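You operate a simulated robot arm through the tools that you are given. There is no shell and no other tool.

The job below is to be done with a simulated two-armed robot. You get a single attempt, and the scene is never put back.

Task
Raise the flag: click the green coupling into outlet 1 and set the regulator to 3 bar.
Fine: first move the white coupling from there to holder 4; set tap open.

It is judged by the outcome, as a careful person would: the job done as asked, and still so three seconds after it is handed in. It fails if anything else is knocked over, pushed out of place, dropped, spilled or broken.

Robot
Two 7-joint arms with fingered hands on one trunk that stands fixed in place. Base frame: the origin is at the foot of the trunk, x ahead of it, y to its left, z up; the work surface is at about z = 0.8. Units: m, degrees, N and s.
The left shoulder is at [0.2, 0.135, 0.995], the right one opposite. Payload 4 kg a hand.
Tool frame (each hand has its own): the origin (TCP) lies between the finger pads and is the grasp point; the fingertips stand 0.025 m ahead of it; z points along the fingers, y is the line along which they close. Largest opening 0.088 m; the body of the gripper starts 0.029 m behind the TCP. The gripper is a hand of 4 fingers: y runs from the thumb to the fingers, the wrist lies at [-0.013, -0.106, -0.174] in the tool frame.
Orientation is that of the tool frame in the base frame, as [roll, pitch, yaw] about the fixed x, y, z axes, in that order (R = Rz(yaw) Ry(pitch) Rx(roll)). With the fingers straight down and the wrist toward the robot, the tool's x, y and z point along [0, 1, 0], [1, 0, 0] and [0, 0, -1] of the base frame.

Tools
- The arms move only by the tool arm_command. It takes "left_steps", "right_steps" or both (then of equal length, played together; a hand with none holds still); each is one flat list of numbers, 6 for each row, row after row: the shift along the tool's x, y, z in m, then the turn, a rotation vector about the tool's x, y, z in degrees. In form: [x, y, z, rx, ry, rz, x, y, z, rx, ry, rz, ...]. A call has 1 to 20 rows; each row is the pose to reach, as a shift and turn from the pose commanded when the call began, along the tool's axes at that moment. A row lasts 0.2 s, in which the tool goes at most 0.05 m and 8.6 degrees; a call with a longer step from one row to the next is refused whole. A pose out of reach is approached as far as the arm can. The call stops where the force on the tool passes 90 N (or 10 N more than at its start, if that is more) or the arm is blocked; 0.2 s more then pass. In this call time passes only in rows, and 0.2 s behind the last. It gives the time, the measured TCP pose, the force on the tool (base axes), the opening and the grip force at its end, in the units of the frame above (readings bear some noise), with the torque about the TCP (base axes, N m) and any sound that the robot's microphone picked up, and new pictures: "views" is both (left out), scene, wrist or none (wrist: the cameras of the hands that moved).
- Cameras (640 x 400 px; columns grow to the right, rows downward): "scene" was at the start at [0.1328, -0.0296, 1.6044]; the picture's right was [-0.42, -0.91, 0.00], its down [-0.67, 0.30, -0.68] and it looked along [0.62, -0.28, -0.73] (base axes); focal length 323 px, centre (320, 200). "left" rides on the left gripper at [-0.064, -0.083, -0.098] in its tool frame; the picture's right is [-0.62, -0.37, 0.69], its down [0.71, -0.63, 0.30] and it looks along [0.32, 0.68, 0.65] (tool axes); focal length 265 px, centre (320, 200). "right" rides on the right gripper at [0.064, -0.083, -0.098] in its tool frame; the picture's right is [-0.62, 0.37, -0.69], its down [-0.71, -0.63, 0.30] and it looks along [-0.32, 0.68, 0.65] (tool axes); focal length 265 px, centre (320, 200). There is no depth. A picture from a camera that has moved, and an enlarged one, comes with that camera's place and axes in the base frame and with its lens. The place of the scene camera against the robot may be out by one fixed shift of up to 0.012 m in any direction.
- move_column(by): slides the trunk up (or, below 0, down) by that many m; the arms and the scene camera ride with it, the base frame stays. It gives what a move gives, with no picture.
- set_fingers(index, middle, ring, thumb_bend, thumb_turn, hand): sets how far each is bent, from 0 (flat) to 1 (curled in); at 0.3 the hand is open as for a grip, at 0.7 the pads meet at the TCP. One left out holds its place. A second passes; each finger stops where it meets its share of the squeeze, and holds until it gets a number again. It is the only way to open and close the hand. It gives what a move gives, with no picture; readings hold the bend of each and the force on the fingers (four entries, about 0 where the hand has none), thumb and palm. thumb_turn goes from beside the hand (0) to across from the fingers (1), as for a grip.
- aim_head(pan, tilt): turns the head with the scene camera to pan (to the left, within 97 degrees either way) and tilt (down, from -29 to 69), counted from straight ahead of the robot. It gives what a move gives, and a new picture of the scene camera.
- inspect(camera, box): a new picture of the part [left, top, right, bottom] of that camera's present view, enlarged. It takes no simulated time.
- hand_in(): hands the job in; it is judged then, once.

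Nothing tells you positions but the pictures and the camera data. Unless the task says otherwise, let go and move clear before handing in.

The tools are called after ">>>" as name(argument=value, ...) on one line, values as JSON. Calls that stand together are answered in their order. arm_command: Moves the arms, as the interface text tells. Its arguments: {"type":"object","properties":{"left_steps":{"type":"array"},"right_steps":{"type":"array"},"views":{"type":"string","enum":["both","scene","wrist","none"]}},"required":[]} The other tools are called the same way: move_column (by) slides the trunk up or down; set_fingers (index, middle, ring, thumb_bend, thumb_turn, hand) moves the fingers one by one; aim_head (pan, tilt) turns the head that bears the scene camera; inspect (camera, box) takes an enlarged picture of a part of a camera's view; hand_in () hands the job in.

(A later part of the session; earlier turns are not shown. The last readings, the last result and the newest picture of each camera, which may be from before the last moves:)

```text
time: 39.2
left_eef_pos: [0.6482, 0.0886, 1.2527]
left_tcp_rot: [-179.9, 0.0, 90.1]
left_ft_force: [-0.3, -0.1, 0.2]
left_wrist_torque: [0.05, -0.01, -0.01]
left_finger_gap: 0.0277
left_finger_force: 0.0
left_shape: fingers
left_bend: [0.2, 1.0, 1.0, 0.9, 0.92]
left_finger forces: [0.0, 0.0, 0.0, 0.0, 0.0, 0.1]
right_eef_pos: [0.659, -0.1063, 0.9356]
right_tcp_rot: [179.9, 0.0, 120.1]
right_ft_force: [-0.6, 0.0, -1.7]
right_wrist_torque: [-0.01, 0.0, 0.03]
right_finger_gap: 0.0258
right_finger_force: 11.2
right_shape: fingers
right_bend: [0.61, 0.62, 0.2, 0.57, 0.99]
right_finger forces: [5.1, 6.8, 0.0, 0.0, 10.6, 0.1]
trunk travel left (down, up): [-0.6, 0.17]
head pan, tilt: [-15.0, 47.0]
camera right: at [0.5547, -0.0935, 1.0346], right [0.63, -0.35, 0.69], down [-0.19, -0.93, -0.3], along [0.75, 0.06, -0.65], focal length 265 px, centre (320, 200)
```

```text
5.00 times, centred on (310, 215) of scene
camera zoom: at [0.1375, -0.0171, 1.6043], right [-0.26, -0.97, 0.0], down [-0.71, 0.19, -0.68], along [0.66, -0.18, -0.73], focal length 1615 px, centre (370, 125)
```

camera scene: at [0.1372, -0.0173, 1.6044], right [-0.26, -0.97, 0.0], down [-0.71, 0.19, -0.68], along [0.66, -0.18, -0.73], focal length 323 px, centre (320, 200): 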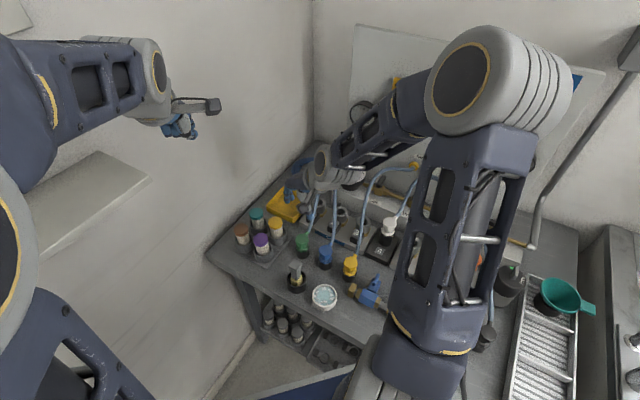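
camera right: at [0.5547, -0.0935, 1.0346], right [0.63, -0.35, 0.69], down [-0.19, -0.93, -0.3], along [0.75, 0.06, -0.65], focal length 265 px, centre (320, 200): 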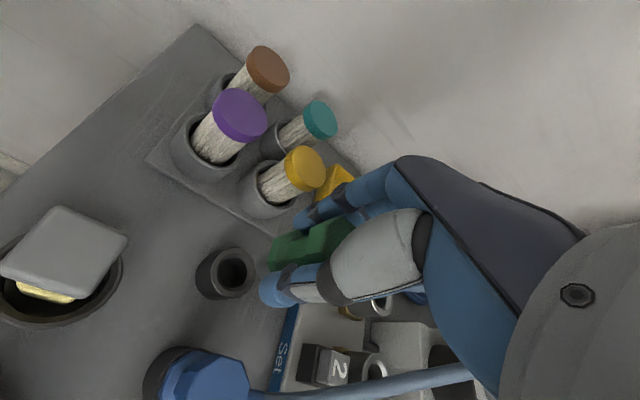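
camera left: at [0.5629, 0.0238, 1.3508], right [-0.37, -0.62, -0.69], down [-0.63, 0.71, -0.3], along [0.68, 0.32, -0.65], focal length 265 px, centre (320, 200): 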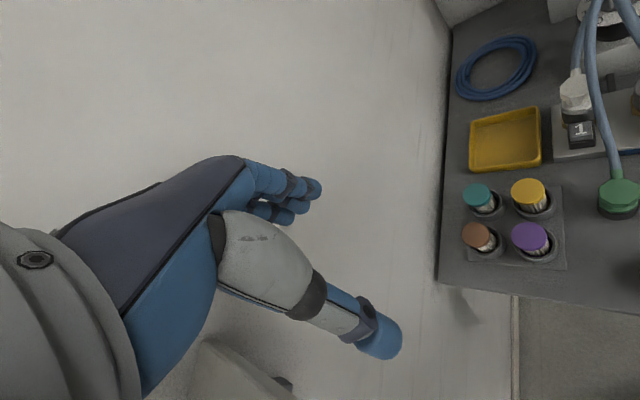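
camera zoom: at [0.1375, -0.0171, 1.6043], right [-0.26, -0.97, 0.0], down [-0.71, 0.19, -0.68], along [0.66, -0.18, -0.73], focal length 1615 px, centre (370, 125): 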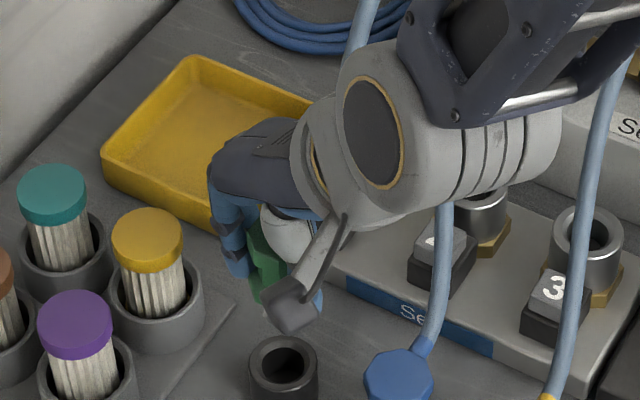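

The green coupling is off its post and upright in the grip. I'll raise it a little and carry it to above outlet 1.

>>> arm_command(right_steps=[0, 0, -0.025, 0, 0, 0, 0, 0, -0.05, 0, 0, 0, -0.02, 0.01, -0.05, 0, 0, 0, -0.047, 0.024, -0.05, 0, 0, 0, -0.074, 0.038, -0.05, 0, 0, 0, -0.1, 0.051, -0.05, 0, 0, 0, -0.122, 0.062, -0.05, 0, 0, 0, -0.1366, 0.0701, -0.05, 0, 0, 0], views="both")

>>> inspect(camera="right", box=[140, 150, 420, 350])

>>> inspect(camera="left", box=[540, 10, 640, 110])

>>> inspect(camera="scene", box=[285, 145, 355, 225])

```text
time: 41.0
left_eef_pos: [0.6478, 0.0881, 1.2534]
left_tcp_rot: [-180.0, 0.0, 90.0]
left_ft_force: [-0.2, -0.1, 0.3]
left_wrist_torque: [0.01, 0.0, -0.01]
left_finger_gap: 0.0273
left_finger_force: 0.1
left_shape: fingers
left_bend: [0.2, 1.0, 1.0, 0.9, 0.92]
left_finger forces: [0.0, 0.1, 0.1, 0.0, 0.0, 0.0]
right_eef_pos: [0.7887, -0.1901, 0.9837]
right_tcp_rot: [179.9, 0.1, 120.0]
right_ft_force: [-0.1, -0.2, -1.0]
right_wrist_torque: [-0.02, -0.03, -0.01]
right_finger_gap: 0.0253
right_finger_force: 10.4
right_shape: fingers
right_bend: [0.61, 0.62, 0.2, 0.57, 0.99]
right_finger forces: [4.9, 6.9, 0.1, 0.0, 10.5, 0.1]
trunk travel left (down, up): [-0.6, 0.17]
head pan, tilt: [-15.0, 47.0]
camera scene: at [0.1373, -0.017, 1.6044], right [-0.26, -0.97, 0.0], down [-0.71, 0.19, -0.68], along [0.66, -0.18, -0.73], focal length 323 px, centre (320, 200)
camera right: at [0.684, -0.176, 1.0836], right [0.63, -0.35, 0.69], down [-0.19, -0.93, -0.3], along [0.75, 0.06, -0.65], focal length 265 px, centre (320, 200)
```

scene: 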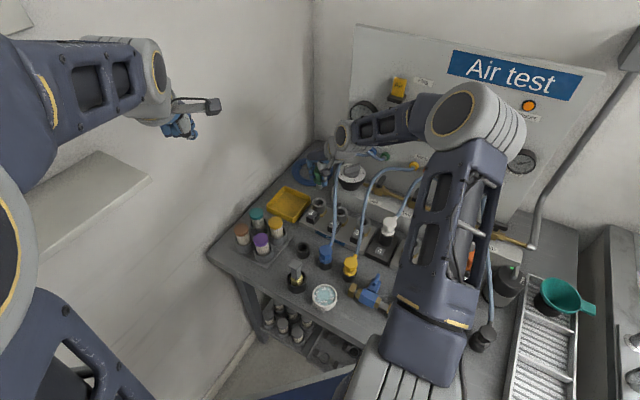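
right: 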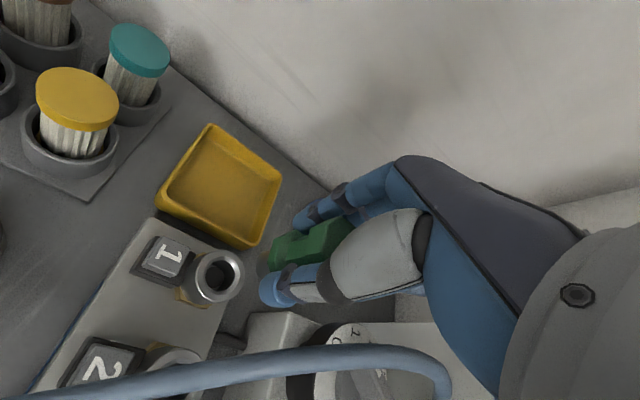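

```text
2.00 times, centred on (280, 250) of right
camera zoom: at [0.684, -0.176, 1.0836], right [0.63, -0.35, 0.69], down [-0.19, -0.93, -0.3], along [0.75, 0.06, -0.65], focal length 531 px, centre (400, 100)
```

zoom: 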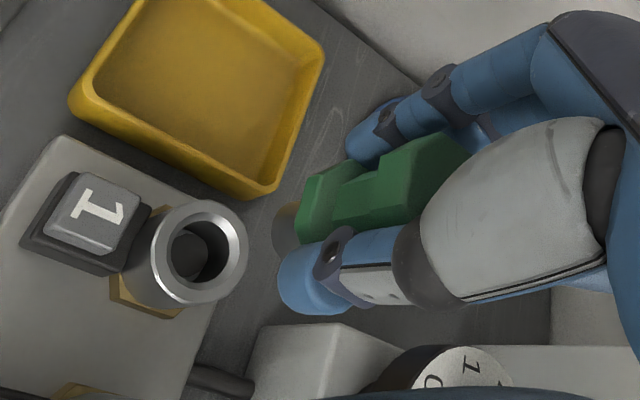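

```text
4.00 times, centred on (590, 60) of left
camera zoom: at [0.563, 0.0234, 1.3508], right [-0.37, -0.62, -0.69], down [-0.63, 0.71, -0.3], along [0.68, 0.32, -0.65], focal length 1062 px, centre (-760, 760)
```

zoom: 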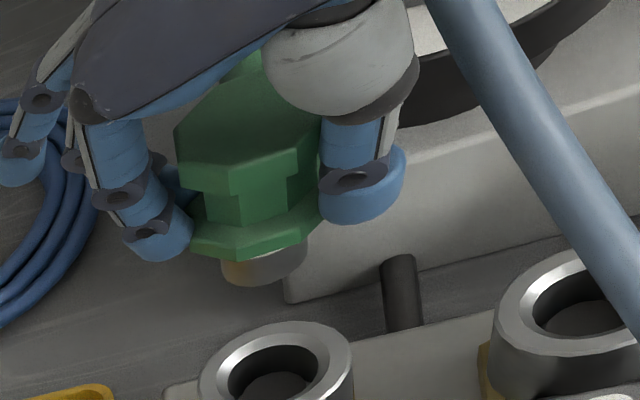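

```text
5.00 times, centred on (320, 185) of scene
camera zoom: at [0.1373, -0.017, 1.6044], right [-0.26, -0.97, 0.0], down [-0.71, 0.19, -0.68], along [0.66, -0.18, -0.73], focal length 1615 px, centre (320, 275)
```

zoom: 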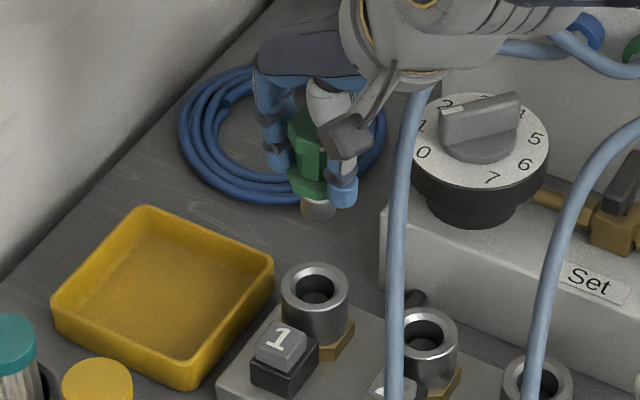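

The spigot appears within about 3 mm of outlet 1's centre. I'll lower it to just above the ring and re-check from all three cameras.

>>> arm_command(right_steps=[0, 0, 0.02, 0, 0, 0, 0, 0, 0.04, 0, 0, 0, 0, 0, 0.052, 0, 0, 0], views="none")

>>> inspect(camera="right", box=[170, 180, 370, 330])

>>> inspect(camera="left", box=[545, 30, 625, 110])

>>> inspect(camera="scene", box=[295, 160, 345, 210])

```text
time: 41.8
left_eef_pos: [0.6471, 0.0879, 1.2527]
left_tcp_rot: [180.0, -0.1, 89.9]
left_ft_force: [0.1, -0.2, -0.6]
left_wrist_torque: [0.02, 0.01, -0.02]
left_finger_gap: 0.0277
left_finger_force: 0.1
left_shape: fingers
left_bend: [0.2, 1.0, 1.0, 0.9, 0.92]
left_finger forces: [0.0, 0.1, 0.0, 0.0, 0.0, 0.1]
right_eef_pos: [0.7884, -0.1908, 0.9324]
right_tcp_rot: [-180.0, 0.0, 120.0]
right_ft_force: [0.4, 0.4, -1.1]
right_wrist_torque: [0.04, 0.02, 0.02]
right_finger_gap: 0.0256
right_finger_force: 11.4
right_shape: fingers
right_bend: [0.61, 0.62, 0.2, 0.57, 0.99]
right_finger forces: [4.9, 6.9, 0.1, 0.1, 10.4, 0.1]
trunk travel left (down, up): [-0.6, 0.17]
head pan, tilt: [-15.0, 47.0]
```

```text
2.67 times, centred on (270, 255) of right
camera zoom: at [0.6844, -0.1765, 1.0315], right [0.63, -0.35, 0.69], down [-0.19, -0.93, -0.3], along [0.75, 0.06, -0.65], focal length 708 px, centre (453, 53)
```

zoom: 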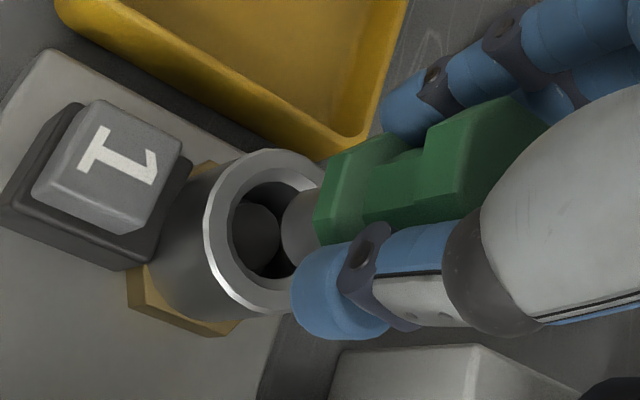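

```text
5.00 times, centred on (585, 70) of left
camera zoom: at [0.5631, 0.0234, 1.3508], right [-0.37, -0.62, -0.69], down [-0.63, 0.71, -0.3], along [0.68, 0.32, -0.65], focal length 1327 px, centre (-1005, 850)
```

zoom: 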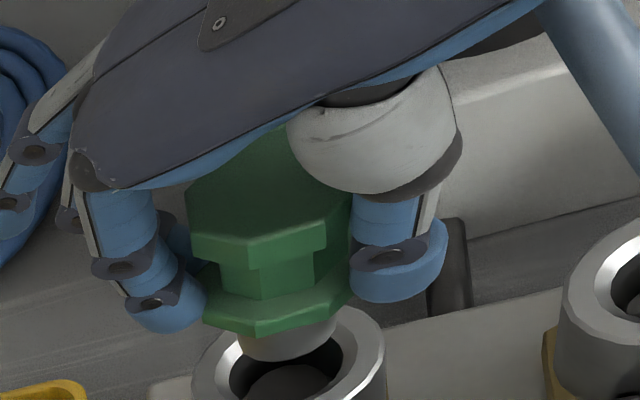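

```text
8.00 times, centred on (320, 185) of scene
camera zoom: at [0.1374, -0.0171, 1.6044], right [-0.26, -0.97, 0.0], down [-0.71, 0.19, -0.68], along [0.66, -0.18, -0.73], focal length 2584 px, centre (320, 320)
```

zoom: 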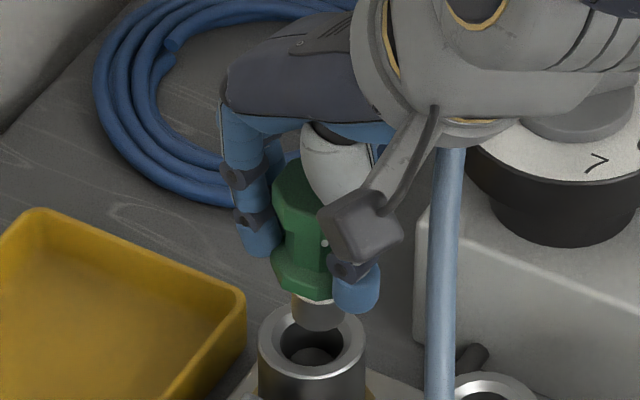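

It's within about 2 mm, slightly right of the ring. I'll shift it 2 mm left and lower the spigot into the outlet.

>>> arm_command(right_steps=[0.0016, 0.0009, 0.003, 0, 0, 0, 0.0016, 0.0009, 0.009, 0, 0, 0, 0.0016, 0.0009, 0.015, 0, 0, 0, 0.0016, 0.0009, 0.021, 0, 0, 0], views="none")

>>> inspect(camera="right", box=[170, 180, 370, 330])

>>> inspect(camera="left", box=[545, 30, 625, 110])

>>> inspect(camera="scene", box=[295, 160, 345, 210])

```text
time: 42.8
left_eef_pos: [0.6477, 0.0883, 1.2526]
left_tcp_rot: [180.0, 0.0, 90.1]
left_ft_force: [1.0, -0.4, 0.2]
left_wrist_torque: [0.0, -0.03, 0.01]
left_finger_gap: 0.0275
left_finger_force: 0.0
left_shape: fingers
left_bend: [0.2, 1.0, 1.0, 0.9, 0.92]
left_finger forces: [0.0, 0.1, 0.0, 0.1, 0.0, 0.0]
right_eef_pos: [0.7879, -0.1877, 0.9108]
right_tcp_rot: [179.9, 0.1, 120.1]
right_ft_force: [0.3, -1.1, -1.6]
right_wrist_torque: [-0.02, 0.01, 0.0]
right_finger_gap: 0.0252
right_finger_force: 11.2
right_shape: fingers
right_bend: [0.61, 0.62, 0.2, 0.57, 0.99]
right_finger forces: [4.9, 6.9, 0.0, 0.0, 10.5, 0.0]
trunk travel left (down, up): [-0.6, 0.17]
head pan, tilt: [-15.0, 47.0]
```

```text
2.67 times, centred on (270, 255) of right
camera zoom: at [0.6841, -0.1745, 1.0102], right [0.63, -0.35, 0.69], down [-0.19, -0.93, -0.3], along [0.75, 0.06, -0.65], focal length 708 px, centre (453, 53)
```

zoom: 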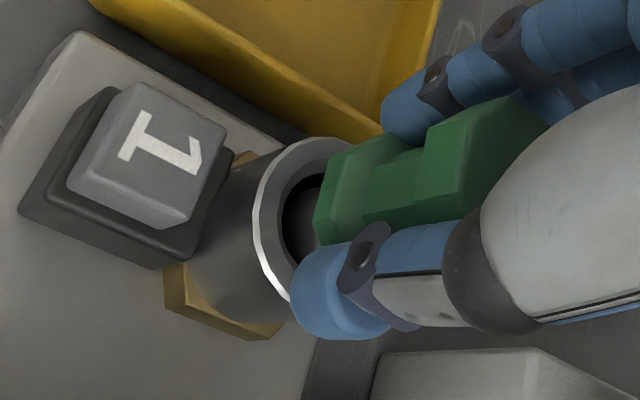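

```text
5.00 times, centred on (585, 70) of left
camera zoom: at [0.5631, 0.0234, 1.3508], right [-0.37, -0.62, -0.69], down [-0.63, 0.71, -0.3], along [0.68, 0.32, -0.65], focal length 1327 px, centre (-1005, 850)
```

zoom: 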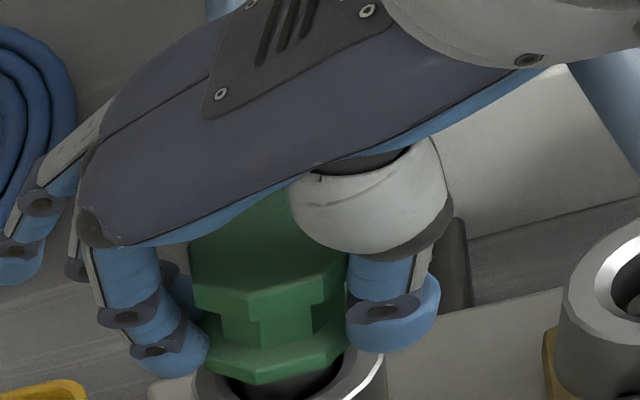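

```text
8.00 times, centred on (320, 185) of scene
camera zoom: at [0.1374, -0.0171, 1.6044], right [-0.26, -0.97, 0.0], down [-0.71, 0.19, -0.68], along [0.66, -0.18, -0.73], focal length 2584 px, centre (320, 320)
```

zoom: 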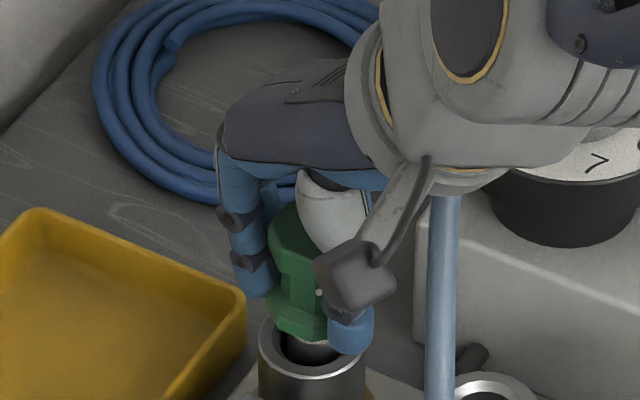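

The spigot is inside the outlet with no side load. I'll keep lowering gently, watching the force.

>>> arm_command(right_steps=[-0.0009, -0.0005, 0.005, 0, 0, 0, -0.0009, -0.0005, 0.01, 0, 0, 0, -0.0009, -0.0005, 0.014, 0, 0, 0], views="none")

>>> inspect(camera="left", box=[545, 40, 625, 120])

>>> inspect(camera="scene", box=[295, 160, 345, 210])

```text
time: 43.6
left_eef_pos: [0.6467, 0.0881, 1.2518]
left_tcp_rot: [180.0, 0.0, 90.0]
left_ft_force: [0.0, 0.0, -1.2]
left_wrist_torque: [0.0, 0.01, -0.02]
left_finger_gap: 0.0277
left_finger_force: 0.0
left_shape: fingers
left_bend: [0.2, 1.0, 1.0, 0.9, 0.92]
left_finger forces: [0.1, 0.1, 0.0, 0.0, 0.1, 0.0]
right_eef_pos: [0.7901, -0.1896, 0.8982]
right_tcp_rot: [180.0, 0.1, 120.1]
right_ft_force: [-2.3, 2.8, 3.5]
right_wrist_torque: [0.01, 0.06, -0.01]
right_finger_gap: 0.0255
right_finger_force: 11.5
right_shape: fingers
right_bend: [0.62, 0.62, 0.2, 0.57, 0.98]
right_finger forces: [5.2, 6.3, 0.0, 0.1, 11.5, 0.1]
trunk travel left (down, up): [-0.6, 0.17]
head pan, tilt: [-15.0, 47.0]
```

```text
5.00 times, centred on (585, 80) of left
camera zoom: at [0.5629, 0.0235, 1.3509], right [-0.37, -0.62, -0.69], down [-0.63, 0.71, -0.3], along [0.68, 0.32, -0.65], focal length 1327 px, centre (-1005, 800)
```

zoom: 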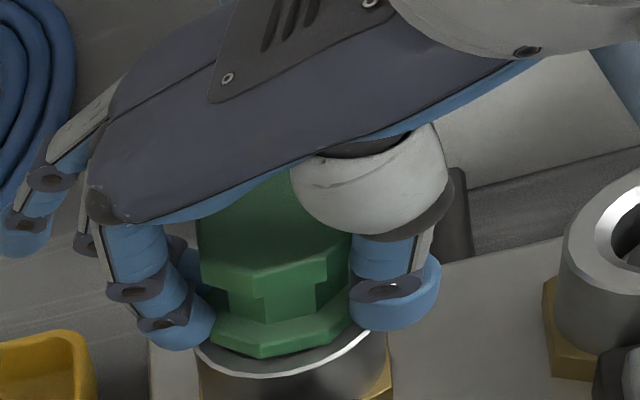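

```text
8.00 times, centred on (320, 185) of scene
camera zoom: at [0.1372, -0.017, 1.6045], right [-0.26, -0.97, 0.0], down [-0.71, 0.19, -0.68], along [0.66, -0.18, -0.73], focal length 2584 px, centre (320, 320)
```

zoom: 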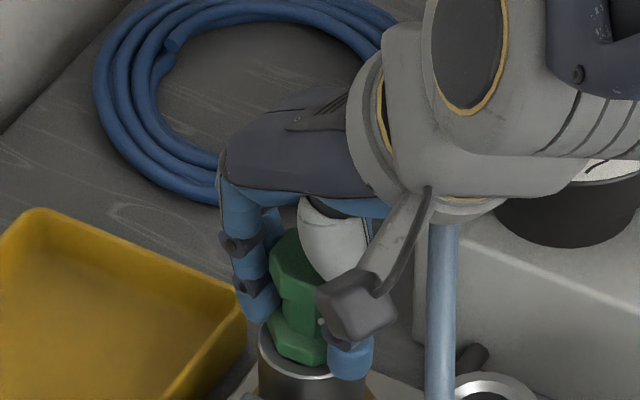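

The coupling sits in the outlet at about the same height as when the white one was unlatched, so it still needs a push to click. My fingertips would meet the ring first, so I'll release it, rise, bunch my fingertips and press on its top face.

>>> set_fingers(hand="right", index=0.46, middle=0.46, thumb_bend=0.44)

>>> inspect(camera="left", box=[545, 40, 625, 120])

>>> inspect(camera="right", box=[170, 180, 370, 330])

```text
time: 44.6
left_eef_pos: [0.6466, 0.0888, 1.2533]
left_tcp_rot: [-180.0, 0.0, 90.0]
left_ft_force: [0.2, -0.6, 0.1]
left_wrist_torque: [-0.01, -0.03, -0.01]
left_finger_gap: 0.0275
left_finger_force: 0.0
left_shape: fingers
left_bend: [0.2, 1.0, 1.0, 0.9, 0.92]
left_finger forces: [0.1, 0.0, 0.0, 0.1, 0.1, 0.0]
right_eef_pos: [0.7879, -0.1895, 0.8953]
right_tcp_rot: [-180.0, -0.1, 120.0]
right_ft_force: [0.5, 0.2, 0.2]
right_wrist_torque: [0.0, -0.02, 0.04]
right_finger_gap: 0.0522
right_finger_force: 0.1
right_shape: fingers
right_bend: [0.46, 0.46, 0.2, 0.44, 0.97]
right_finger forces: [0.1, 0.0, 0.0, 0.1, 0.1, 0.1]
trunk travel left (down, up): [-0.6, 0.17]
head pan, tilt: [-15.0, 47.0]
```

```text
5.00 times, centred on (585, 80) of left
camera zoom: at [0.5631, 0.0234, 1.3508], right [-0.37, -0.62, -0.69], down [-0.63, 0.71, -0.3], along [0.68, 0.32, -0.65], focal length 1327 px, centre (-1005, 800)
```

zoom: 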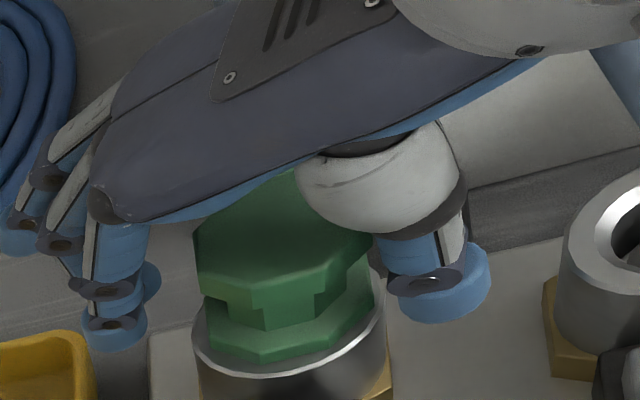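

```text
2.67 times, centred on (270, 255) of right
camera zoom: at [0.6842, -0.1757, 0.9963], right [0.63, -0.35, 0.69], down [-0.19, -0.93, -0.3], along [0.75, 0.06, -0.65], focal length 708 px, centre (453, 53)
```

zoom: 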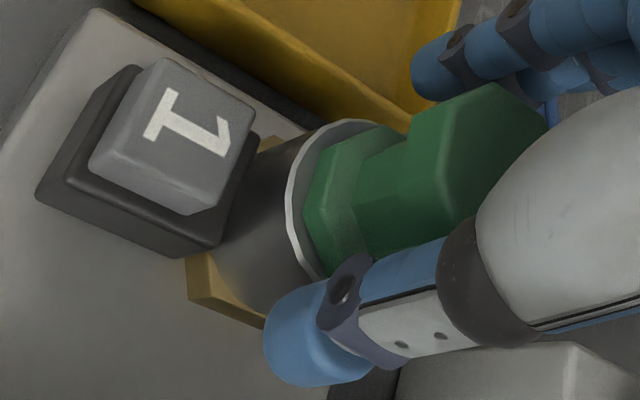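

Released, and the green coupling stands upright in outlet 1. I'll rise straight up, then bunch the fingers.

>>> set_fingers(hand="right", index=0.4, middle=0.4, thumb_bend=0.4)

>>> arm_command(right_steps=[0, 0, -0.02, 0, 0, 0, 0, 0, -0.045, 0, 0, 0, 0, 0, -0.075, 0, 0, 0], views="none")

>>> set_fingers(hand="right", index=0.68, middle=0.68, ring=1.0, thumb_bend=0.66)

>>> inspect(camera="left", box=[540, 20, 640, 120])

>>> inspect(camera="right", box=[140, 150, 420, 350])

>>> inspect(camera="scene", box=[285, 150, 355, 220])

```text
time: 45.6
left_eef_pos: [0.647, 0.0881, 1.2527]
left_tcp_rot: [-180.0, -0.1, 90.0]
left_ft_force: [-0.4, 1.2, -0.3]
left_wrist_torque: [0.0, -0.02, -0.01]
left_finger_gap: 0.0278
left_finger_force: 0.1
left_shape: fingers
left_bend: [0.2, 1.0, 1.0, 0.9, 0.92]
left_finger forces: [0.0, 0.0, 0.0, 0.0, 0.0, 0.0]
right_eef_pos: [0.788, -0.1892, 0.8968]
right_tcp_rot: [-180.0, 0.0, 120.0]
right_ft_force: [-0.5, 0.1, -0.6]
right_wrist_torque: [0.04, 0.0, -0.01]
right_finger_gap: 0.0634
right_finger_force: 0.1
right_shape: fingers
right_bend: [0.4, 0.4, 0.2, 0.4, 0.97]
right_finger forces: [0.0, 0.0, 0.1, 0.0, 0.0, 0.1]
trunk travel left (down, up): [-0.6, 0.17]
head pan, tilt: [-15.0, 47.0]
```

```text
time: 46.4
left_eef_pos: [0.6476, 0.0884, 1.253]
left_tcp_rot: [179.9, 0.0, 90.1]
left_ft_force: [-0.6, -0.3, 0.5]
left_wrist_torque: [0.01, 0.03, 0.0]
left_finger_gap: 0.0274
left_finger_force: 0.0
left_shape: fingers
left_bend: [0.2, 1.0, 1.0, 0.9, 0.92]
left_finger forces: [0.0, 0.0, 0.0, 0.1, 0.1, 0.1]
right_eef_pos: [0.7883, -0.1885, 0.9721]
right_tcp_rot: [-179.9, 0.0, 120.1]
right_ft_force: [-0.5, -0.1, -1.0]
right_wrist_torque: [0.0, 0.01, 0.0]
right_finger_gap: 0.0631
right_finger_force: 0.1
right_shape: fingers
right_bend: [0.4, 0.4, 0.2, 0.4, 0.97]
right_finger forces: [0.0, 0.0, 0.1, 0.0, 0.1, 0.0]
trunk travel left (down, up): [-0.6, 0.17]
head pan, tilt: [-15.0, 47.0]
```

```text
time: 47.4
left_eef_pos: [0.6472, 0.087, 1.2528]
left_tcp_rot: [-180.0, 0.1, 90.0]
left_ft_force: [-0.5, 1.3, 0.0]
left_wrist_torque: [-0.01, 0.0, 0.02]
left_finger_gap: 0.0276
left_finger_force: 0.0
left_shape: fingers
left_bend: [0.2, 1.0, 1.0, 0.9, 0.92]
left_finger forces: [0.0, 0.0, 0.1, 0.0, 0.1, 0.1]
right_eef_pos: [0.7875, -0.1887, 0.972]
right_tcp_rot: [180.0, 0.1, 120.1]
right_ft_force: [-0.7, 0.0, -0.1]
right_wrist_torque: [0.0, 0.01, -0.01]
right_finger_gap: 0.0053
right_finger_force: 0.0
right_shape: fingers
right_bend: [0.68, 0.68, 1.0, 0.66, 1.0]
right_finger forces: [0.0, 0.1, 0.0, 0.1, 0.0, 0.0]
trunk travel left (down, up): [-0.6, 0.17]
head pan, tilt: [-15.0, 47.0]
```

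```text
4.00 times, centred on (590, 70) of left
camera zoom: at [0.5631, 0.0234, 1.3508], right [-0.37, -0.62, -0.69], down [-0.63, 0.71, -0.3], along [0.68, 0.32, -0.65], focal length 1062 px, centre (-760, 720)
```

zoom: 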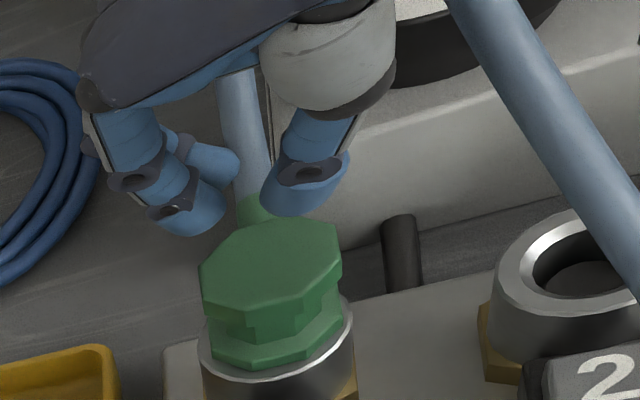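

```text
2.00 times, centred on (280, 250) of right
camera zoom: at [0.6839, -0.1757, 1.0716], right [0.63, -0.35, 0.69], down [-0.19, -0.93, -0.3], along [0.75, 0.06, -0.65], focal length 531 px, centre (400, 100)
```

zoom: 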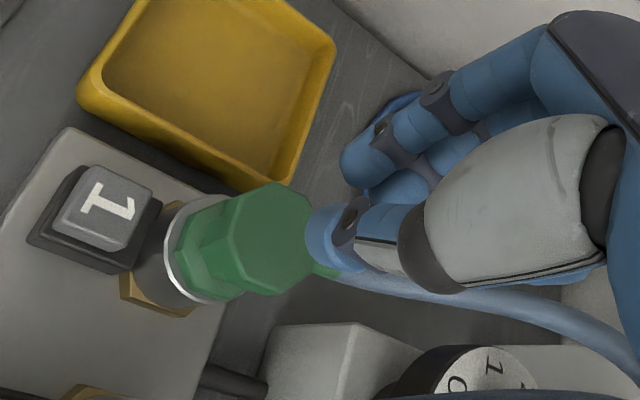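

```text
5.71 times, centred on (320, 185) of scene
camera zoom: at [0.1374, -0.0171, 1.6044], right [-0.26, -0.97, 0.0], down [-0.71, 0.19, -0.68], along [0.66, -0.18, -0.73], focal length 1845 px, centre (320, 286)
```

zoom: 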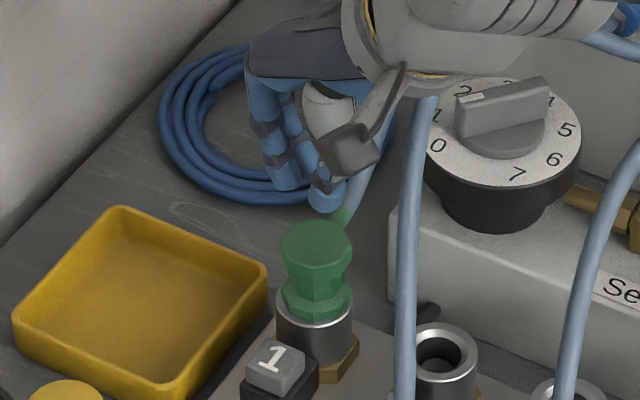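

The green coupling's top face is at about (0.784, -0.193, 0.910). The bunched fingertips form a small tripod that fits on that face. I'll centre them and come down close to it.

>>> arm_command(right_steps=[0.0031, -0.008, 0.0, 0, 0, 0, 0.0031, -0.008, 0.015, 0, 0, 0, 0.0031, -0.008, 0.028, 0, 0, 0], views="none")

>>> inspect(camera="left", box=[540, 20, 640, 120])

>>> inspect(camera="right", box=[170, 180, 370, 330])

>>> inspect(camera="scene", box=[295, 160, 345, 210])

```text
time: 48.2
left_eef_pos: [0.6474, 0.0878, 1.2528]
left_tcp_rot: [180.0, 0.0, 90.0]
left_ft_force: [0.0, -0.4, -0.2]
left_wrist_torque: [0.0, -0.01, 0.0]
left_finger_gap: 0.0275
left_finger_force: 0.1
left_shape: fingers
left_bend: [0.2, 1.0, 1.0, 0.9, 0.92]
left_finger forces: [0.0, 0.0, 0.0, 0.1, 0.1, 0.0]
right_eef_pos: [0.7803, -0.1901, 0.9426]
right_tcp_rot: [-180.0, 0.0, 119.9]
right_ft_force: [0.6, 0.4, -0.7]
right_wrist_torque: [0.05, 0.0, -0.02]
right_finger_gap: 0.0048
right_finger_force: 0.1
right_shape: fingers
right_bend: [0.68, 0.68, 1.0, 0.66, 1.0]
right_finger forces: [0.0, 0.0, 0.0, 0.0, 0.0, 0.0]
trunk travel left (down, up): [-0.6, 0.17]
head pan, tilt: [-15.0, 47.0]
```

```text
4.00 times, centred on (590, 70) of left
camera zoom: at [0.563, 0.0234, 1.3508], right [-0.37, -0.62, -0.69], down [-0.63, 0.71, -0.3], along [0.68, 0.32, -0.65], focal length 1062 px, centre (-760, 720)
```

zoom: 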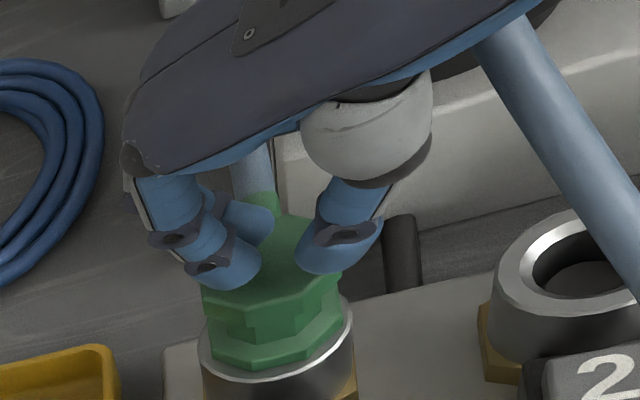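

```text
2.67 times, centred on (270, 255) of right
camera zoom: at [0.6754, -0.1769, 1.0434], right [0.63, -0.35, 0.69], down [-0.19, -0.93, -0.3], along [0.75, 0.06, -0.65], focal length 708 px, centre (453, 53)
```

zoom: 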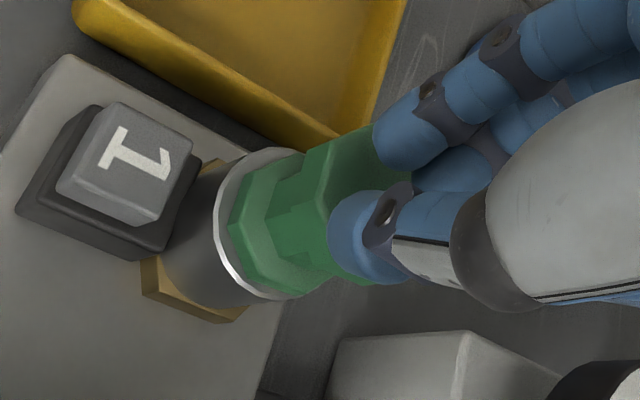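

```text
8.00 times, centred on (320, 185) of scene
camera zoom: at [0.1373, -0.017, 1.6044], right [-0.26, -0.97, 0.0], down [-0.71, 0.19, -0.68], along [0.66, -0.18, -0.73], focal length 2584 px, centre (320, 320)
```

zoom: 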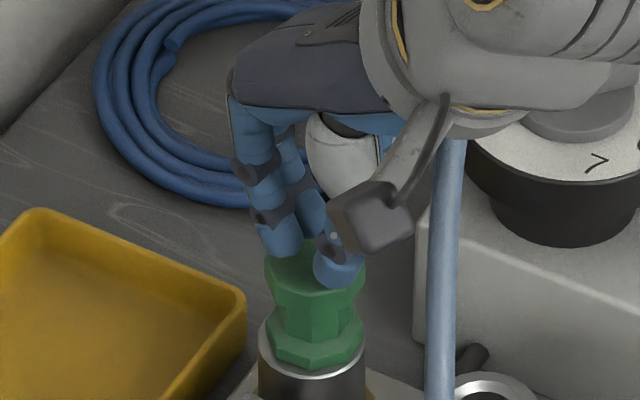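

The tips are over the face but about 3–4 mm too far toward the bench front. I'll shift back 3 mm and press down in small steps until it clicks.

>>> arm_command(right_steps=[-0.0035, 0, 0.0, 0, 0, 0, -0.0035, 0, 0.005, 0, 0, 0, -0.0035, 0, 0.009, 0, 0, 0, -0.0035, 0, 0.012, 0, 0, 0], views="none")

>>> inspect(camera="left", box=[540, 20, 640, 120])

>>> inspect(camera="scene", box=[295, 160, 345, 210])

```text
time: 49.2
left_eef_pos: [0.6455, 0.0881, 1.2533]
left_tcp_rot: [-180.0, 0.0, 90.0]
left_ft_force: [0.4, -0.3, 0.1]
left_wrist_torque: [0.02, 0.0, -0.02]
left_finger_gap: 0.0276
left_finger_force: 0.2
left_shape: fingers
left_bend: [0.2, 1.0, 1.0, 0.9, 0.92]
left_finger forces: [0.0, 0.0, 0.0, 0.0, 0.1, 0.0]
right_eef_pos: [0.7823, -0.1935, 0.9365]
right_tcp_rot: [179.6, 0.4, 120.1]
right_ft_force: [-5.9, -0.7, 39.0]
right_wrist_torque: [-0.25, 0.73, -0.03]
right_finger_gap: 0.0064
right_finger_force: 19.1
right_shape: fingers
right_bend: [0.68, 0.68, 1.0, 0.68, 0.99]
right_finger forces: [0.2, 0.2, 0.0, 0.0, 37.7, 0.1]
trunk travel left (down, up): [-0.6, 0.17]
head pan, tilt: [-15.0, 47.0]
```

```text
4.00 times, centred on (590, 70) of left
camera zoom: at [0.5619, 0.0236, 1.352], right [-0.37, -0.62, -0.69], down [-0.63, 0.71, -0.3], along [0.68, 0.32, -0.65], focal length 1062 px, centre (-760, 720)
```

zoom: 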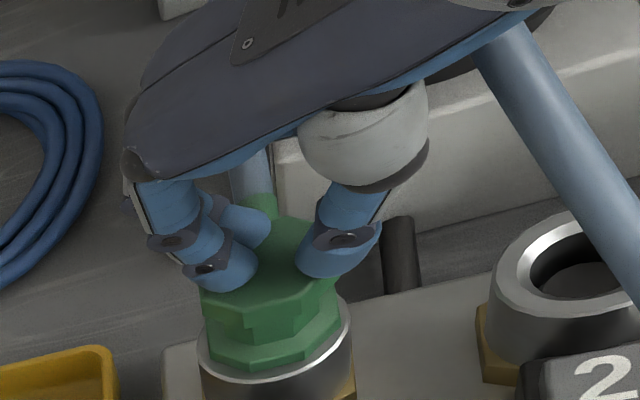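

```text
8.00 times, centred on (320, 185) of scene
camera zoom: at [0.136, -0.0168, 1.6052], right [-0.26, -0.97, 0.0], down [-0.71, 0.19, -0.68], along [0.66, -0.18, -0.73], focal length 2584 px, centre (320, 320)
```

zoom: 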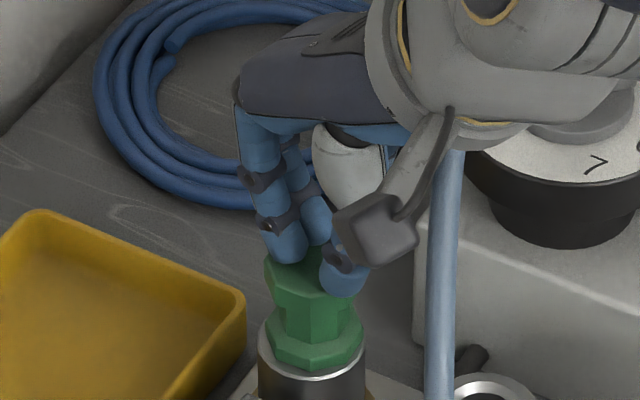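

The thumb is carrying all the load off-centre, so nothing clicked at 39 N. I'll lift slightly, tilt the hand 6° so that fingers and thumb share the load, recentre and press again.

>>> arm_command(right_steps=[0, 0, -0.012, 0, 0, 0, 0, 0.0057, -0.012, 6, 0, 0, 0, 0.0057, -0.006, 6, 0, 0, 0, 0.0057, -0.001, 6, 0, 0, 0, 0.0057, 0.003, 6, 0, 0], views="none")

>>> inspect(camera="left", box=[540, 20, 640, 120])

>>> inspect(camera="scene", box=[295, 160, 345, 210])

```text
time: 50.4
left_eef_pos: [0.6462, 0.088, 1.2537]
left_tcp_rot: [180.0, 0.0, 90.0]
left_ft_force: [-0.7, -0.3, 0.1]
left_wrist_torque: [-0.01, -0.01, 0.03]
left_finger_gap: 0.0277
left_finger_force: 0.1
left_shape: fingers
left_bend: [0.2, 1.0, 1.0, 0.9, 0.92]
left_finger forces: [0.0, 0.0, 0.1, 0.0, 0.0, 0.0]
right_eef_pos: [0.7893, -0.1894, 0.9357]
right_tcp_rot: [-174.6, 0.3, 119.9]
right_ft_force: [1.8, 3.3, 44.4]
right_wrist_torque: [0.09, 0.37, 0.01]
right_finger_gap: 0.0011
right_finger_force: 22.3
right_shape: fingers
right_bend: [0.71, 0.71, 1.0, 0.67, 1.0]
right_finger forces: [19.8, 2.4, 0.0, 0.0, 22.6, 0.0]
trunk travel left (down, up): [-0.6, 0.17]
head pan, tilt: [-15.0, 47.0]
```

```text
4.00 times, centred on (590, 70) of left
camera zoom: at [0.562, 0.0239, 1.3521], right [-0.37, -0.62, -0.69], down [-0.63, 0.71, -0.31], along [0.68, 0.32, -0.65], focal length 1062 px, centre (-760, 720)
```

zoom: 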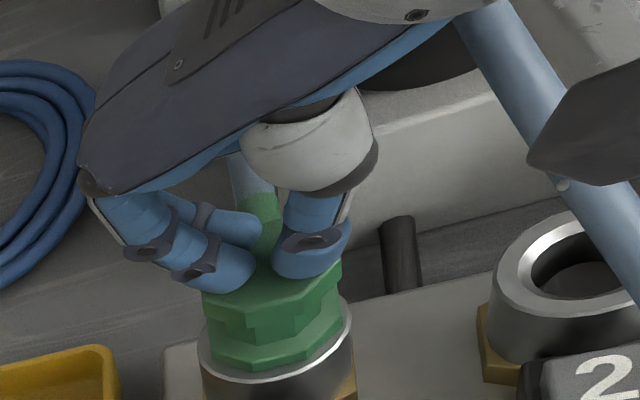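

```text
8.00 times, centred on (320, 185) of scene
camera zoom: at [0.1361, -0.0166, 1.6053], right [-0.26, -0.97, 0.0], down [-0.71, 0.19, -0.68], along [0.66, -0.18, -0.73], focal length 2584 px, centre (320, 320)
```

zoom: 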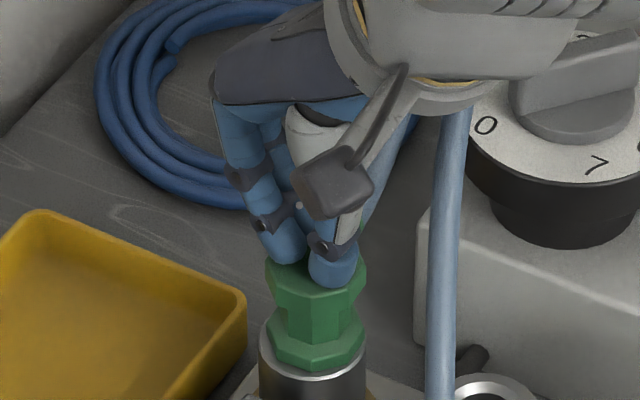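

The load is shared and centred now (44 N), but there's no click yet. I'll press a little harder in small steps.

>>> arm_command(right_steps=[0, 0, 0.002, 0, 0, 0, 0, 0, 0.004, 0, 0, 0], views="none")

>>> inspect(camera="left", box=[540, 20, 640, 120])

```text
time: 51.0
left_eef_pos: [0.6451, 0.0883, 1.254]
left_tcp_rot: [179.9, -0.1, 90.0]
left_ft_force: [0.6, 0.3, -0.9]
left_wrist_torque: [-0.02, 0.03, 0.0]
left_finger_gap: 0.0276
left_finger_force: 0.2
left_shape: fingers
left_bend: [0.2, 1.0, 1.0, 0.9, 0.92]
left_finger forces: [0.0, 0.0, 0.0, 0.0, 0.0, 0.0]
right_eef_pos: [0.7895, -0.1899, 0.9357]
right_tcp_rot: [-174.9, 0.5, 120.0]
right_ft_force: [-1.0, 3.4, 72.4]
right_wrist_torque: [-0.05, 1.01, -0.02]
right_finger_gap: 0.001
right_finger_force: 36.3
right_shape: fingers
right_bend: [0.71, 0.71, 1.0, 0.7, 1.0]
right_finger forces: [17.5, 2.4, 0.1, 0.0, 52.3, 0.1]
trunk travel left (down, up): [-0.6, 0.17]
head pan, tilt: [-15.0, 47.0]
```

```text
4.00 times, centred on (590, 70) of left
camera zoom: at [0.5612, 0.024, 1.3522], right [-0.37, -0.62, -0.69], down [-0.63, 0.71, -0.31], along [0.68, 0.32, -0.65], focal length 1062 px, centre (-760, 720)
```

zoom: 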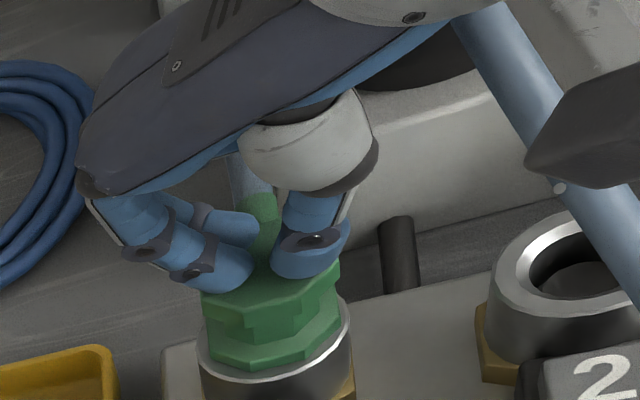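

72 N gives no movement at all, so I should look more carefully before pushing harder. I'll ease off and inspect how the flange sits on the ring.

>>> arm_command(right_steps=[0, 0, -0.006, 0, 0, 0, 0, 0, -0.015, 0, 0, 0, 0, 0, -0.04, -6, 0, 0, 0, 0, -0.07, -6, 0, 0], views="none")

>>> inspect(camera="left", box=[550, 40, 610, 110])

>>> inspect(camera="right", box=[170, 180, 370, 330])

>>> inspect(camera="scene", box=[300, 175, 340, 215])

```text
time: 52.0
left_eef_pos: [0.6461, 0.0879, 1.252]
left_tcp_rot: [-179.9, 0.0, 90.0]
left_ft_force: [0.3, -0.1, 0.5]
left_wrist_torque: [0.01, -0.02, 0.0]
left_finger_gap: 0.0277
left_finger_force: 0.2
left_shape: fingers
left_bend: [0.2, 1.0, 1.0, 0.9, 0.92]
left_finger forces: [0.0, 0.0, 0.0, 0.1, 0.0, 0.1]
right_eef_pos: [0.7922, -0.187, 0.9928]
right_tcp_rot: [-179.9, -0.1, 120.2]
right_ft_force: [-0.7, 0.5, -1.3]
right_wrist_torque: [0.03, -0.02, 0.04]
right_finger_gap: 0.0042
right_finger_force: 0.1
right_shape: fingers
right_bend: [0.68, 0.68, 1.0, 0.66, 1.0]
right_finger forces: [0.0, 0.0, 0.0, 0.0, 0.0, 0.1]
trunk travel left (down, up): [-0.6, 0.17]
head pan, tilt: [-15.0, 47.0]
```

```text
5.71 times, centred on (580, 75) of left
camera zoom: at [0.5632, 0.0233, 1.3505], right [-0.37, -0.62, -0.69], down [-0.63, 0.71, -0.3], along [0.68, 0.32, -0.65], focal length 1517 px, centre (-1166, 914)
```

zoom: 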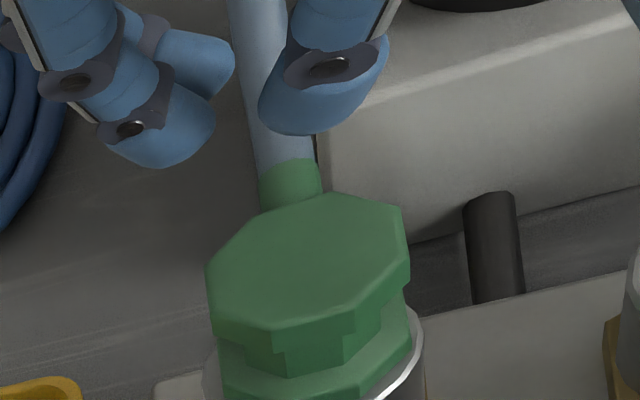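

```text
2.67 times, centred on (270, 255) of right
camera zoom: at [0.6878, -0.1743, 1.0926], right [0.63, -0.35, 0.69], down [-0.19, -0.93, -0.3], along [0.75, 0.06, -0.66], focal length 708 px, centre (453, 53)
```

zoom: 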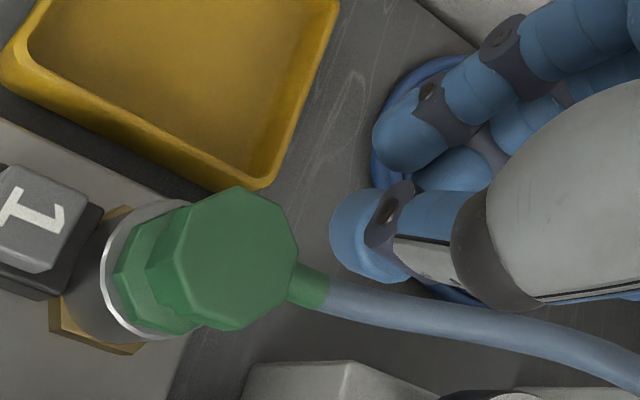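

```text
10.00 times, centred on (320, 195) of scene
camera zoom: at [0.1375, -0.0171, 1.6041], right [-0.26, -0.97, 0.0], down [-0.71, 0.19, -0.68], along [0.66, -0.18, -0.73], focal length 3230 px, centre (320, 250)
```

zoom: 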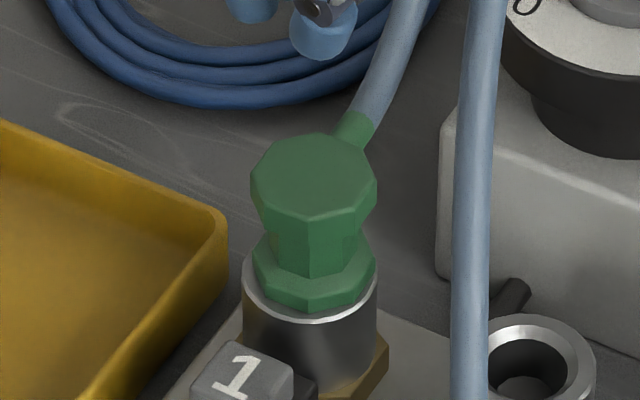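

The flange looks flush on the ring. I'll take the same left-camera view as used earlier for the white coupling, to compare its height with the latched and unlatched states.

>>> inspect(camera="left", box=[540, 50, 640, 150])

>>> inspect(camera="scene", box=[270, 130, 370, 230])

```text
4.00 times, centred on (590, 100) of left
camera zoom: at [0.5632, 0.0233, 1.3505], right [-0.37, -0.62, -0.69], down [-0.63, 0.71, -0.3], along [0.68, 0.32, -0.65], focal length 1062 px, centre (-760, 600)
```

zoom: 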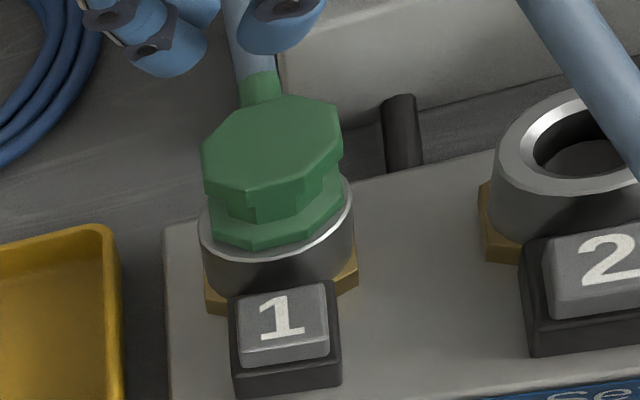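

```text
4.00 times, centred on (320, 180) of scene
camera zoom: at [0.1375, -0.0171, 1.6041], right [-0.26, -0.97, 0.0], down [-0.71, 0.19, -0.68], along [0.66, -0.18, -0.73], focal length 1292 px, centre (320, 280)
```

zoom: 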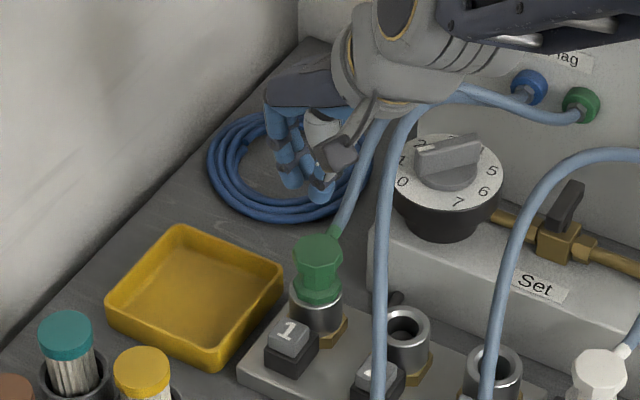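

Its height matches the white coupling's latched position, but I heard no click, so I'll do a gentle pull test. I'll open the hand, come down, grip it and try a 3 mm lift.

>>> set_fingers(hand="right", index=0.4, middle=0.4, ring=0.2, thumb_bend=0.4)

>>> arm_command(right_steps=[0, -0.0048, 0.0, 0, 0, 0, 0, -0.0048, 0.035, 0, 0, 0, 0, -0.0048, 0.07, 0, 0, 0, 0, -0.0048, 0.094, 0, 0, 0], views="none")

>>> set_fingers(hand="right", index=0.7, middle=0.72, thumb_bend=0.7)

>>> inspect(camera="left", box=[540, 50, 640, 150])

```text
time: 53.0
left_eef_pos: [0.6462, 0.088, 1.2519]
left_tcp_rot: [-179.9, 0.0, 90.0]
left_ft_force: [-0.4, -0.3, -0.8]
left_wrist_torque: [-0.01, -0.01, -0.01]
left_finger_gap: 0.0277
left_finger_force: 0.1
left_shape: fingers
left_bend: [0.2, 1.0, 1.0, 0.9, 0.92]
left_finger forces: [0.0, 0.0, 0.0, 0.1, 0.1, 0.1]
right_eef_pos: [0.793, -0.1867, 0.9944]
right_tcp_rot: [-180.0, 0.0, 120.0]
right_ft_force: [-0.3, 0.3, 0.7]
right_wrist_torque: [0.0, 0.0, 0.0]
right_finger_gap: 0.0632
right_finger_force: 0.1
right_shape: fingers
right_bend: [0.4, 0.4, 0.2, 0.4, 0.97]
right_finger forces: [0.1, 0.1, 0.0, 0.0, 0.0, 0.1]
trunk travel left (down, up): [-0.6, 0.17]
head pan, tilt: [-15.0, 47.0]
```

```text
time: 54.0
left_eef_pos: [0.6474, 0.0887, 1.2522]
left_tcp_rot: [180.0, 0.0, 90.0]
left_ft_force: [0.2, -0.7, 0.5]
left_wrist_torque: [-0.04, 0.0, -0.03]
left_finger_gap: 0.0274
left_finger_force: 0.0
left_shape: fingers
left_bend: [0.2, 1.0, 1.0, 0.9, 0.92]
left_finger forces: [0.1, 0.1, 0.0, 0.0, 0.0, 0.0]
right_eef_pos: [0.7869, -0.1896, 0.8991]
right_tcp_rot: [180.0, 0.1, 120.0]
right_ft_force: [0.5, 0.0, 0.2]
right_wrist_torque: [0.02, -0.02, -0.01]
right_finger_gap: 0.063
right_finger_force: 0.0
right_shape: fingers
right_bend: [0.4, 0.4, 0.2, 0.4, 0.97]
right_finger forces: [0.1, 0.0, 0.0, 0.0, 0.0, 0.1]
trunk travel left (down, up): [-0.6, 0.17]
head pan, tilt: [-15.0, 47.0]
```

```text
time: 55.0
left_eef_pos: [0.6471, 0.0881, 1.2535]
left_tcp_rot: [180.0, 0.0, 90.0]
left_ft_force: [0.3, -1.1, 0.0]
left_wrist_torque: [-0.01, 0.0, 0.03]
left_finger_gap: 0.0278
left_finger_force: 0.1
left_shape: fingers
left_bend: [0.2, 1.0, 1.0, 0.9, 0.92]
left_finger forces: [0.1, 0.0, 0.0, 0.1, 0.1, 0.1]
right_eef_pos: [0.7882, -0.1901, 0.9008]
right_tcp_rot: [179.9, 0.0, 120.0]
right_ft_force: [3.8, 1.0, 7.2]
right_wrist_torque: [0.08, -0.21, -0.01]
right_finger_gap: 0.0224
right_finger_force: 14.3
right_shape: fingers
right_bend: [0.63, 0.62, 0.2, 0.58, 0.99]
right_finger forces: [8.1, 10.6, 0.0, 0.0, 10.1, 0.1]
trunk travel left (down, up): [-0.6, 0.17]
head pan, tilt: [-15.0, 47.0]
```

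```text
4.00 times, centred on (590, 100) of left
camera zoom: at [0.563, 0.0235, 1.3509], right [-0.37, -0.62, -0.69], down [-0.63, 0.71, -0.3], along [0.68, 0.32, -0.65], focal length 1062 px, centre (-760, 600)
```

zoom: 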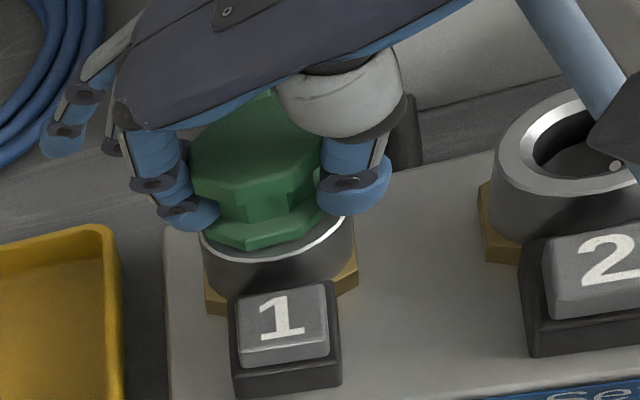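

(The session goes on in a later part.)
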